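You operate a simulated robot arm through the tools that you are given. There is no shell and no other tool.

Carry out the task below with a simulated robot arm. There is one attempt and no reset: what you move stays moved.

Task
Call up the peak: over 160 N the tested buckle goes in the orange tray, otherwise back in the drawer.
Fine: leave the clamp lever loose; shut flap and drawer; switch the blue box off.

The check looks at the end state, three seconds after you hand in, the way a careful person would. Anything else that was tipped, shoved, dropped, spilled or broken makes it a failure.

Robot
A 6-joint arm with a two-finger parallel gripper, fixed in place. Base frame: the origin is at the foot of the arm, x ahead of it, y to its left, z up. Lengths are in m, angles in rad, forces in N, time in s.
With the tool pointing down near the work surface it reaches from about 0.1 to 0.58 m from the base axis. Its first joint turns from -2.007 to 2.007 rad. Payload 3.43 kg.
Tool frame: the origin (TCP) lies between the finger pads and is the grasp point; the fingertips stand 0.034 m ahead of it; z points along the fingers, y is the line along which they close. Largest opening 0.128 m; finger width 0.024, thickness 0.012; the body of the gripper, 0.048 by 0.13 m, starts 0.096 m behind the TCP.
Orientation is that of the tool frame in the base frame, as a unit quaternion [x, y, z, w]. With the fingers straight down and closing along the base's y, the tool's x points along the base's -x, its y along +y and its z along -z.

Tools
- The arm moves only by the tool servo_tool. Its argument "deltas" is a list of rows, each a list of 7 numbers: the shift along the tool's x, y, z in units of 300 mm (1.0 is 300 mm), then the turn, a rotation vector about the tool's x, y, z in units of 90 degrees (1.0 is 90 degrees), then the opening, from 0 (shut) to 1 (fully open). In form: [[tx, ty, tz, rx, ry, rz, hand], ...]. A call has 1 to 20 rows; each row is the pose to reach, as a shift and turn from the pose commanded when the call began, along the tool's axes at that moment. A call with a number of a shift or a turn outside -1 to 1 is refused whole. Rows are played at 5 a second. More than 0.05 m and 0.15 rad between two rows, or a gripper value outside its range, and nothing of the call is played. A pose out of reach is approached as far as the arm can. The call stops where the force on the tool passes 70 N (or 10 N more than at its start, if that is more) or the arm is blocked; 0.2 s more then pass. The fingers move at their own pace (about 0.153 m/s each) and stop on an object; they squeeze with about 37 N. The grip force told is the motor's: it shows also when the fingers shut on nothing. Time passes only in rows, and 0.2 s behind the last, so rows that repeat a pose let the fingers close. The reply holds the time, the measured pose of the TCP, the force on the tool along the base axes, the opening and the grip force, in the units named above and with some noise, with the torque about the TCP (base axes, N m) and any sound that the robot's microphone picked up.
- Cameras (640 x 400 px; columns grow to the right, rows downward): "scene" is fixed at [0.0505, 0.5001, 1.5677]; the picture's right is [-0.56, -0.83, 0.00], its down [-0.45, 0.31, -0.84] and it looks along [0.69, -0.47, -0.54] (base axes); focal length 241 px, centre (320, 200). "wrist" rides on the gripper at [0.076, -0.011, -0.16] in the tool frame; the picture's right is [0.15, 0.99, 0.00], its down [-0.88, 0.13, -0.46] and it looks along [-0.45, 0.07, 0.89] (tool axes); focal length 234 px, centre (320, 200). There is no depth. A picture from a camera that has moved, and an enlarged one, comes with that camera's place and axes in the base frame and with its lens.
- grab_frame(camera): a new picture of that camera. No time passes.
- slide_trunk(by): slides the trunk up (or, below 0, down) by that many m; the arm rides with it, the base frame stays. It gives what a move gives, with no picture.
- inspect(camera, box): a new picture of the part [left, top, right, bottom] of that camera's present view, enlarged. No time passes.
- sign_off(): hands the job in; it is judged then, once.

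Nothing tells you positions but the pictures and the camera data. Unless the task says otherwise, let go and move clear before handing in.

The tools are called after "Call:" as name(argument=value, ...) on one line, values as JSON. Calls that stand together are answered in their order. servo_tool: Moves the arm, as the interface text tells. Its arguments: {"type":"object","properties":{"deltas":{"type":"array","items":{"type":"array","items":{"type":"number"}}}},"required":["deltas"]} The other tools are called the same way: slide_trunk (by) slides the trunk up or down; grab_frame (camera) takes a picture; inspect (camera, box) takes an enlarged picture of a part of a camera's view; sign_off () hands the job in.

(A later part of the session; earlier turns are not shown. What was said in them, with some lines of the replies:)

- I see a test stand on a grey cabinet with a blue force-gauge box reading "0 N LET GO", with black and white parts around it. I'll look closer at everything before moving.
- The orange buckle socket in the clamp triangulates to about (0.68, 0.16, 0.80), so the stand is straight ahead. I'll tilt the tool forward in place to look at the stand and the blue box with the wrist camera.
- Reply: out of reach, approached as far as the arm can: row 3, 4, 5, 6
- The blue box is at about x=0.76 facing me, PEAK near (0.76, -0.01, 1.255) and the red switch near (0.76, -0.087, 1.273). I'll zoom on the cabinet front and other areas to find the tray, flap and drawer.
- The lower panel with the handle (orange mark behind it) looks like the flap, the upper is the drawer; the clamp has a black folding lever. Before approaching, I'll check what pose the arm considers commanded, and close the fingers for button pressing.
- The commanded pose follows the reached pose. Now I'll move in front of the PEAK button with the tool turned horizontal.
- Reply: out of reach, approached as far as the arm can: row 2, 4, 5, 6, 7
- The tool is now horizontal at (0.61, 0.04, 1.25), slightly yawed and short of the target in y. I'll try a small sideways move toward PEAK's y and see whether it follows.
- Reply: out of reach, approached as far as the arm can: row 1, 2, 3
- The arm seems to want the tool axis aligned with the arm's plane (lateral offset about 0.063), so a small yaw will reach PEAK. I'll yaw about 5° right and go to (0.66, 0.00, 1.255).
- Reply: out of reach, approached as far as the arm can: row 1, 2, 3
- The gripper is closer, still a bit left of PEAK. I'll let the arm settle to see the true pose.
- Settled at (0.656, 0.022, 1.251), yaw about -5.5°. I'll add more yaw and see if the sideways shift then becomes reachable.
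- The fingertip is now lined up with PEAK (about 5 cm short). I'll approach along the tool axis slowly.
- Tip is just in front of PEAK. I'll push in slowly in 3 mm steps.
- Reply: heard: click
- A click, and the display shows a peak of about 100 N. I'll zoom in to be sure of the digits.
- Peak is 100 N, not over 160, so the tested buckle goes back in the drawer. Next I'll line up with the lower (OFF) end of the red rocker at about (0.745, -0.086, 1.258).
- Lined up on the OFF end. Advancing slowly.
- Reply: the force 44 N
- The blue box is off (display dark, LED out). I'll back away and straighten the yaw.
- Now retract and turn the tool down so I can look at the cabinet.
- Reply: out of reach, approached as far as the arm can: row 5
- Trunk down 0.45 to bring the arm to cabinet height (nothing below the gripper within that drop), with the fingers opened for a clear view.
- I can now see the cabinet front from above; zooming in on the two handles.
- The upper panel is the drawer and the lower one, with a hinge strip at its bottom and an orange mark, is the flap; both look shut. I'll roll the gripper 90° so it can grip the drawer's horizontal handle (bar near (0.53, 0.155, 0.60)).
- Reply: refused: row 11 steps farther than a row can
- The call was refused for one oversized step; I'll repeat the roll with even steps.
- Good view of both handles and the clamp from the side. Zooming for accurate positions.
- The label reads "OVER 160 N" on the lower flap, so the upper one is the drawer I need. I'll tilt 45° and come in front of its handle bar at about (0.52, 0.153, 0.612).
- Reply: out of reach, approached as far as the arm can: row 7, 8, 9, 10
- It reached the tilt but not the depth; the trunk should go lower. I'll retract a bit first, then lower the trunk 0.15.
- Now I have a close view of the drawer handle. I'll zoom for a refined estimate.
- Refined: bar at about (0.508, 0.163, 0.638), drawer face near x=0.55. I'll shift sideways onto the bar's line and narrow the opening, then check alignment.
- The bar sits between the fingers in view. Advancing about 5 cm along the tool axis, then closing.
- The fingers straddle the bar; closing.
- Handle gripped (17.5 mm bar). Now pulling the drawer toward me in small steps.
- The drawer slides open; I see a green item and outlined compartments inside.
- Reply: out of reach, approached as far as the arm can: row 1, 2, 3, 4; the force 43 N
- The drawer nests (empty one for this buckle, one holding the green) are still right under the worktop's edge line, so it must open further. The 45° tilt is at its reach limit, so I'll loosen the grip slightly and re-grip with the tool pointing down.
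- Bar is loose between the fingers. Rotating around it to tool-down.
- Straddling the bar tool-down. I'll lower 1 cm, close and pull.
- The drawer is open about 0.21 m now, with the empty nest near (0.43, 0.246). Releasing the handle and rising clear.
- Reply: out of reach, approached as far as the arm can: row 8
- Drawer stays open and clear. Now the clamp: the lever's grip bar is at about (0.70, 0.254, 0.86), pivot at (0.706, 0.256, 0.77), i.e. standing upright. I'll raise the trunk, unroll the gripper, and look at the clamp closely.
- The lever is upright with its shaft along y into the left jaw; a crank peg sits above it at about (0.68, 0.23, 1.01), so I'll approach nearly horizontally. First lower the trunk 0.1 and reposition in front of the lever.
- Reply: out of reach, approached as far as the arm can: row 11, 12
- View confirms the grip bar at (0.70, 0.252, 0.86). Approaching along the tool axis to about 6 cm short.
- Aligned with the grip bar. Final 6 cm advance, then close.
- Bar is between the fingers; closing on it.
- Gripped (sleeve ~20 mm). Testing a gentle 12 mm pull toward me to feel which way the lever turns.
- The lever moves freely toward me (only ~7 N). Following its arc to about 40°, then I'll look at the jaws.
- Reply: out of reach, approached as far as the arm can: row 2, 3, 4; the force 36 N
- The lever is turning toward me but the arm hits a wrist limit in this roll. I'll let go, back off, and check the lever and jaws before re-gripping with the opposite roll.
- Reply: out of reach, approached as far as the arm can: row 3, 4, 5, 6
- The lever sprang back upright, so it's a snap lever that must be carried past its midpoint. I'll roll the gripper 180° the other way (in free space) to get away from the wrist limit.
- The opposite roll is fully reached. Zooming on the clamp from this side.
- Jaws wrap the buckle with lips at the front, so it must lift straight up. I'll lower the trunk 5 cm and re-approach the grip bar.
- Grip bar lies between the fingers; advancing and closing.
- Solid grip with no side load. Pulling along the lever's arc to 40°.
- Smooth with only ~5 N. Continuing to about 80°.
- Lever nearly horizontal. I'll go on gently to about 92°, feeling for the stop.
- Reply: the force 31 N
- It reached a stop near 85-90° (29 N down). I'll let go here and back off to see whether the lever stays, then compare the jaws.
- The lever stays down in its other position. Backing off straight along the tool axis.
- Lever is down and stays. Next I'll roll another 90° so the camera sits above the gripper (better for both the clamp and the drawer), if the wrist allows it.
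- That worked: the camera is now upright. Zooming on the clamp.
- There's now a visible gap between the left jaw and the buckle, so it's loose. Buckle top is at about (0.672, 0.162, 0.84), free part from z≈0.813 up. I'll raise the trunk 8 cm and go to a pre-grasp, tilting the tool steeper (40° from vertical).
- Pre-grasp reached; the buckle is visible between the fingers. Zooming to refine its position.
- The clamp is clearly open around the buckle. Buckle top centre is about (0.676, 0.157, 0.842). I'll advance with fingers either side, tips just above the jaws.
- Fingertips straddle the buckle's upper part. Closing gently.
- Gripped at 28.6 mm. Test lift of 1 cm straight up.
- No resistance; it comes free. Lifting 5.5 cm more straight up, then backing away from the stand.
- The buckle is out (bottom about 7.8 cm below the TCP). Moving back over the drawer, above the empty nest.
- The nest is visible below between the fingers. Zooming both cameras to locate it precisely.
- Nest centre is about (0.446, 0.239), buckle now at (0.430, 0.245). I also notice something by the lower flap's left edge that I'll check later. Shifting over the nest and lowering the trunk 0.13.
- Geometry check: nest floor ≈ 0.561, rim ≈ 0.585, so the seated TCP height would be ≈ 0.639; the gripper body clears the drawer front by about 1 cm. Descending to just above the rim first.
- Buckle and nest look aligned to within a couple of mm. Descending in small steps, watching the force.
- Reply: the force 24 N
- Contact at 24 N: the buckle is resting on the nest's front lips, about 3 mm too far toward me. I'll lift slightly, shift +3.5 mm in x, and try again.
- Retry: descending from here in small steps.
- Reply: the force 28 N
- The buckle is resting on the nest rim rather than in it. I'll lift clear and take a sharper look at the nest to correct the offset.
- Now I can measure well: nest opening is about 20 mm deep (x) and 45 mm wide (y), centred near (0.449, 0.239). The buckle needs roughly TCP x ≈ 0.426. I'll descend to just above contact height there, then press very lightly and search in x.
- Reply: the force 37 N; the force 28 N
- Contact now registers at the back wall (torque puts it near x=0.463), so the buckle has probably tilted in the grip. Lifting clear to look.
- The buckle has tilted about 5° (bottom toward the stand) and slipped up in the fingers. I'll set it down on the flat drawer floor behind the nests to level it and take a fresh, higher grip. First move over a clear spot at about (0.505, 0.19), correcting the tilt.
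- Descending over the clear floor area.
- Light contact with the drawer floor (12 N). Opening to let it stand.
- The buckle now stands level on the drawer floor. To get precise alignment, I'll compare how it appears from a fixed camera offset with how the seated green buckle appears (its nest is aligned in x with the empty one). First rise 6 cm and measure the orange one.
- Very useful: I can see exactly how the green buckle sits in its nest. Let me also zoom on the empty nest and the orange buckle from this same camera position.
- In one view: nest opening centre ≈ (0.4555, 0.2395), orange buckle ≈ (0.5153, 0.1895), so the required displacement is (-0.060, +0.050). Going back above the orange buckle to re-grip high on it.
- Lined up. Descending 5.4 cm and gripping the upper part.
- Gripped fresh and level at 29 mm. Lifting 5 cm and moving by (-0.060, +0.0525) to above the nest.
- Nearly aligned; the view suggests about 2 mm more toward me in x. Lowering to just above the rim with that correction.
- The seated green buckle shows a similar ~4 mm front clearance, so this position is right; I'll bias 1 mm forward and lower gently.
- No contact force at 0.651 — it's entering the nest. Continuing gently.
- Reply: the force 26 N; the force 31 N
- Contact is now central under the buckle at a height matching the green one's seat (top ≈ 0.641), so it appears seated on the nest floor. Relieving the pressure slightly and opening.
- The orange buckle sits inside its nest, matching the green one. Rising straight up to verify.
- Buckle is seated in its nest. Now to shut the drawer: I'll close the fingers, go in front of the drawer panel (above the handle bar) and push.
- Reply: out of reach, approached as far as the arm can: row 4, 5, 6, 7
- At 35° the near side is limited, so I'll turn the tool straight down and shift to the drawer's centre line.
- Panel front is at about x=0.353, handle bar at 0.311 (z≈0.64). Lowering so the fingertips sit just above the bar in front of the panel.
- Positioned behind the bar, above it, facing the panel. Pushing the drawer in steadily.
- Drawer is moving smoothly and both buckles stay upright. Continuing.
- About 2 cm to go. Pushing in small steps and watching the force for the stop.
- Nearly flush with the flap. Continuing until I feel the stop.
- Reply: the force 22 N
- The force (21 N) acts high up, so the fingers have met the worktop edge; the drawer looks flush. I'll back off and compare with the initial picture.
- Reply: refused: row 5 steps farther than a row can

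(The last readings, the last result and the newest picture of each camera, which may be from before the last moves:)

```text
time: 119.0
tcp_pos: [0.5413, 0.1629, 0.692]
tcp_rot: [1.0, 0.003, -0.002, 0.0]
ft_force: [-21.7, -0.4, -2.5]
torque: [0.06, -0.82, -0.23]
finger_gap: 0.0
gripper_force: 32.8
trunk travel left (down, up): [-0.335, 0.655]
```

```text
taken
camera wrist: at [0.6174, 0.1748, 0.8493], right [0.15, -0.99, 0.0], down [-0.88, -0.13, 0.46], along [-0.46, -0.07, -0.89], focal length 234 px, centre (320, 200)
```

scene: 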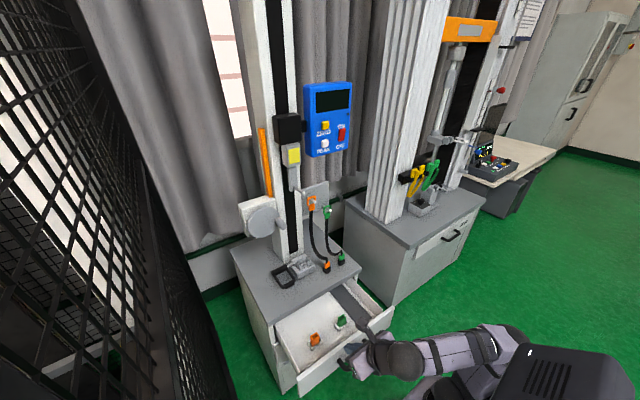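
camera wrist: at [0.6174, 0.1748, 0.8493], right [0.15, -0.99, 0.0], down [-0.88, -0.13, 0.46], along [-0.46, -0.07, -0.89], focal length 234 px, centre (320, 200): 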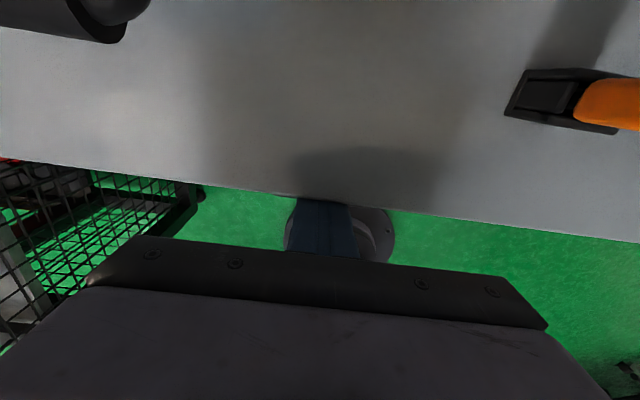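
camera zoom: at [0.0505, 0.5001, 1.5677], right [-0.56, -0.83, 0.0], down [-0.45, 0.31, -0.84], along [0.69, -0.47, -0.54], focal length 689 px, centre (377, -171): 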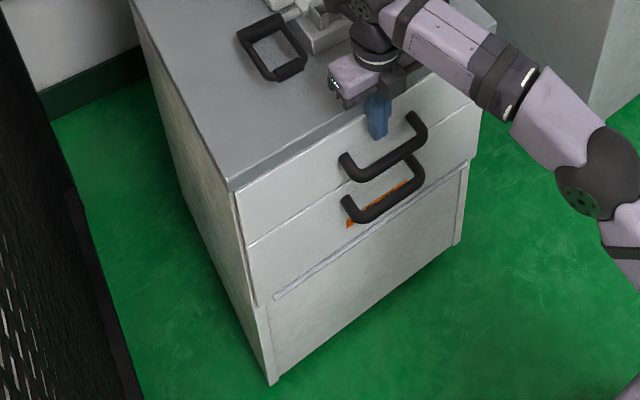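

Handle and seam positions now match the initial (shut) picture exactly. Backing off with smaller steps.

Call:
servo_tool(deltas=[[-0.01, 0, 0, 0, 0, 0, 0], [-0.03, 0, 0, 0, 0, 0, 0], [-0.05, 0, -0.08, 0, 0, 0, 0], [-0.1, 0, -0.2, 0, 0, 0, 0], [-0.2, 0, -0.3, 0, 0, 0, 0], [-0.3, 0, -0.4, 0, 0, 0, 0], [-0.42, 0, -0.48, 0, 0, 0, 0], [-0.55, 0, -0.5, 0, 0, 0, 0]])

Call:
grab_frame(camera="scene")

Call:
inspect(camera="scene", box=[280, 285, 360, 345])

Call:
inspect(camera="scene", box=[240, 230, 360, 310])

Call:
inspect(camera="scene", box=[290, 70, 370, 170])

```text
time: 120.8
tcp_pos: [0.379, 0.1621, 0.8405]
tcp_rot: [1.0, 0.0, 0.0, -0.002]
ft_force: [0.0, -0.3, 0.7]
torque: [-0.01, 0.04, -0.01]
finger_gap: 0.0
gripper_force: 32.4
trunk travel left (down, up): [-0.335, 0.655]
```

```text
taken
```

scene: 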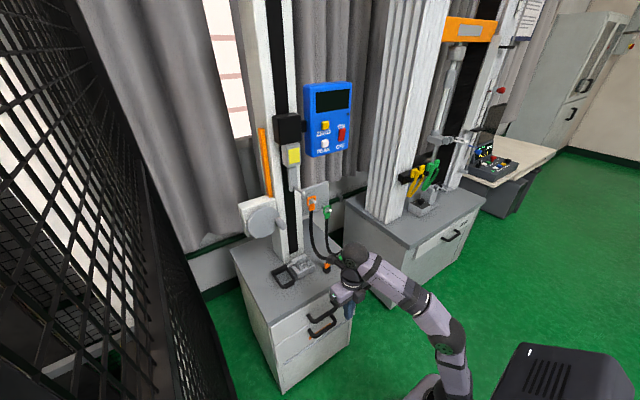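

```text
6.67 times, centred on (320, 315) of scene
camera zoom: at [0.0505, 0.5001, 1.5677], right [-0.56, -0.83, 0.0], down [-0.45, 0.31, -0.84], along [0.69, -0.47, -0.54], focal length 1607 px, centre (320, -567)
```

zoom: 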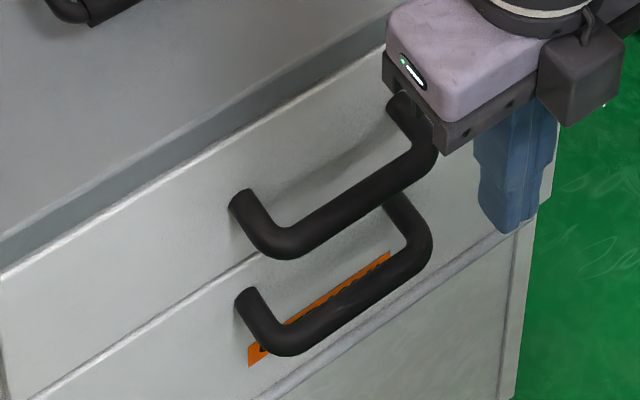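

```text
5.00 times, centred on (300, 270) of scene
camera zoom: at [0.0505, 0.5001, 1.5677], right [-0.56, -0.83, 0.0], down [-0.45, 0.31, -0.84], along [0.69, -0.47, -0.54], focal length 1205 px, centre (420, -150)
```

zoom: 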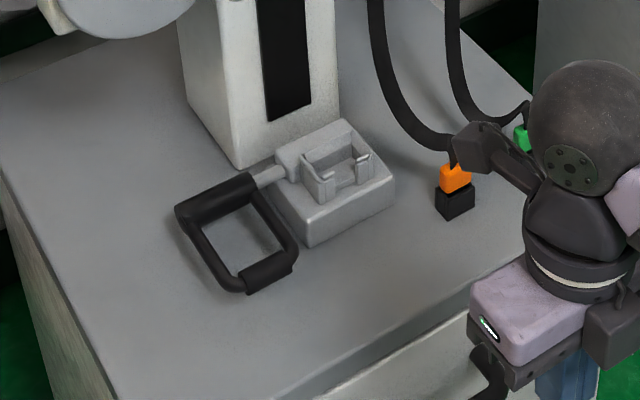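

```text
4.00 times, centred on (330, 120) of scene
camera zoom: at [0.0505, 0.5001, 1.5677], right [-0.56, -0.83, 0.0], down [-0.45, 0.31, -0.84], along [0.69, -0.47, -0.54], focal length 964 px, centre (280, 520)
```

zoom: 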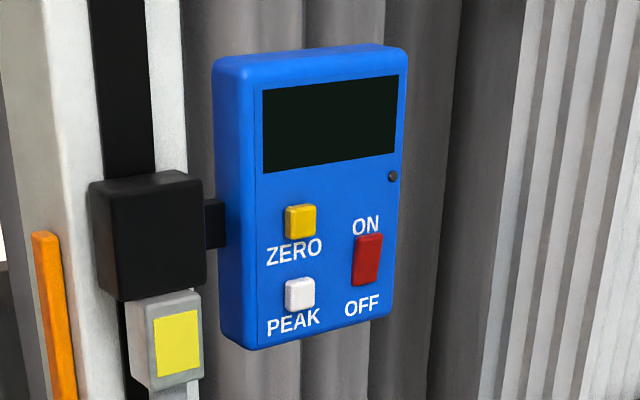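

Everything matches: drawer and flap shut, clamp empty with lever down (loose), box off. I'll move a bit further clear and take a last look.

Call:
servo_tool(deltas=[[-0.08, 0, -0.08, 0, 0, 0, 0.3], [-0.16, 0, -0.16, 0, 0, 0, 0.3], [-0.24, 0, -0.2, 0, 0, 0, 0.3]])

Call:
grab_frame(camera="scene")

Call:
inspect(camera="scene", box=[220, 170, 380, 290])

Call:
inspect(camera="scene", box=[220, 260, 380, 400])

```text
time: 121.6
tcp_pos: [0.3045, 0.1591, 0.8627]
tcp_rot: [1.0, 0.001, 0.001, -0.002]
ft_force: [-0.1, 0.1, -0.5]
torque: [-0.04, 0.06, 0.03]
finger_gap: 0.0383
gripper_force: 0.1
out of reach, approached as far as the arm can: row 1, 2, 3
trunk travel left (down, up): [-0.335, 0.655]
```

```text
taken
```

scene: 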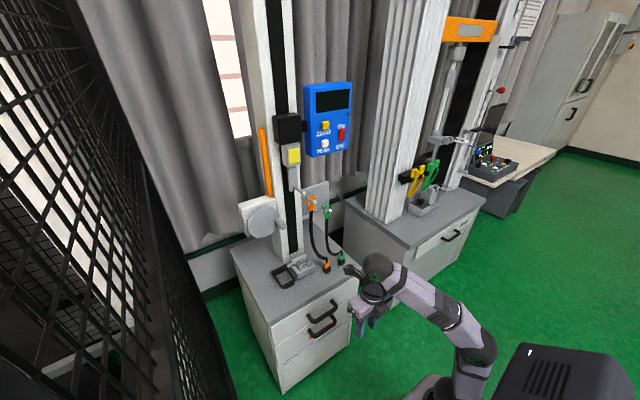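

```text
3.33 times, centred on (300, 230) of scene
camera zoom: at [0.0505, 0.5001, 1.5677], right [-0.56, -0.83, 0.0], down [-0.45, 0.31, -0.84], along [0.69, -0.47, -0.54], focal length 804 px, centre (387, 100)
```

zoom: 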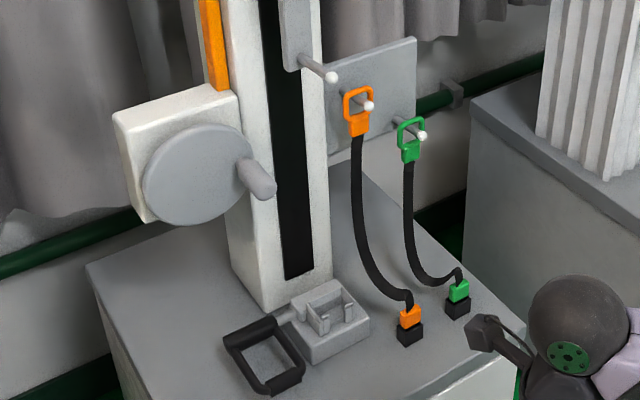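

```text
2.86 times, centred on (300, 330) of scene
camera zoom: at [0.0505, 0.5001, 1.5677], right [-0.56, -0.83, 0.0], down [-0.45, 0.31, -0.84], along [0.69, -0.47, -0.54], focal length 689 px, centre (377, -171)
```

zoom: 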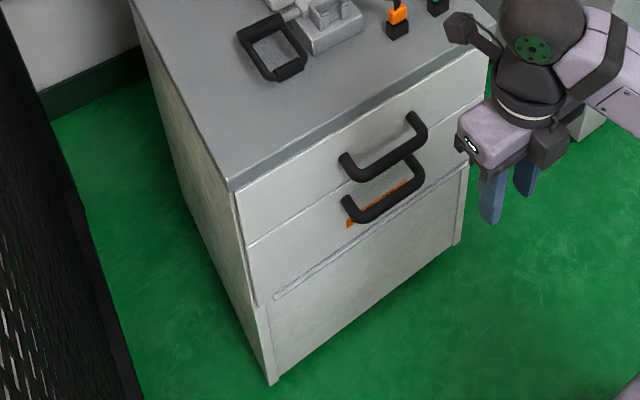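

The final view shows everything in place: straps and crank undisturbed, lever down and loose, drawer and flap shut, and the blue box off. The peak was 100 N, so the tested buckle is back in its nest in the drawer, and the arm is clear. Handing in.

Call:
sign_off()

```text
The job is handed in.
```

The job is handed in. The peak reading was 100 N, which is not over 160 N, so I put the tested orange buckle back in its nest in the drawer.

- **Clamp lever:** it is swung down to its loose position, and the clamp is empty.
- **Drawer and flap:** both are shut. The drawer's handle and seam line up with the starting picture; I never opened the flap.
- **Blue box:** it is off, with the display and light dark.
- **Everything else:** the straps, the crank and the green buckle's nest look undisturbed, and the arm is clear of the cabinet.

Seating the buckle took several tries. It caught on the nest rim with forces up to about 36 N and tilted in the grip. I stood it on the drawer floor, gripped it again and lowered it in. It stayed upright as far as I could see while the drawer closed; the last part was hidden under the worktop.

While pushing the drawer shut, the fingers also touched the worktop edge with about 22 N. I saw no sign that anything moved.
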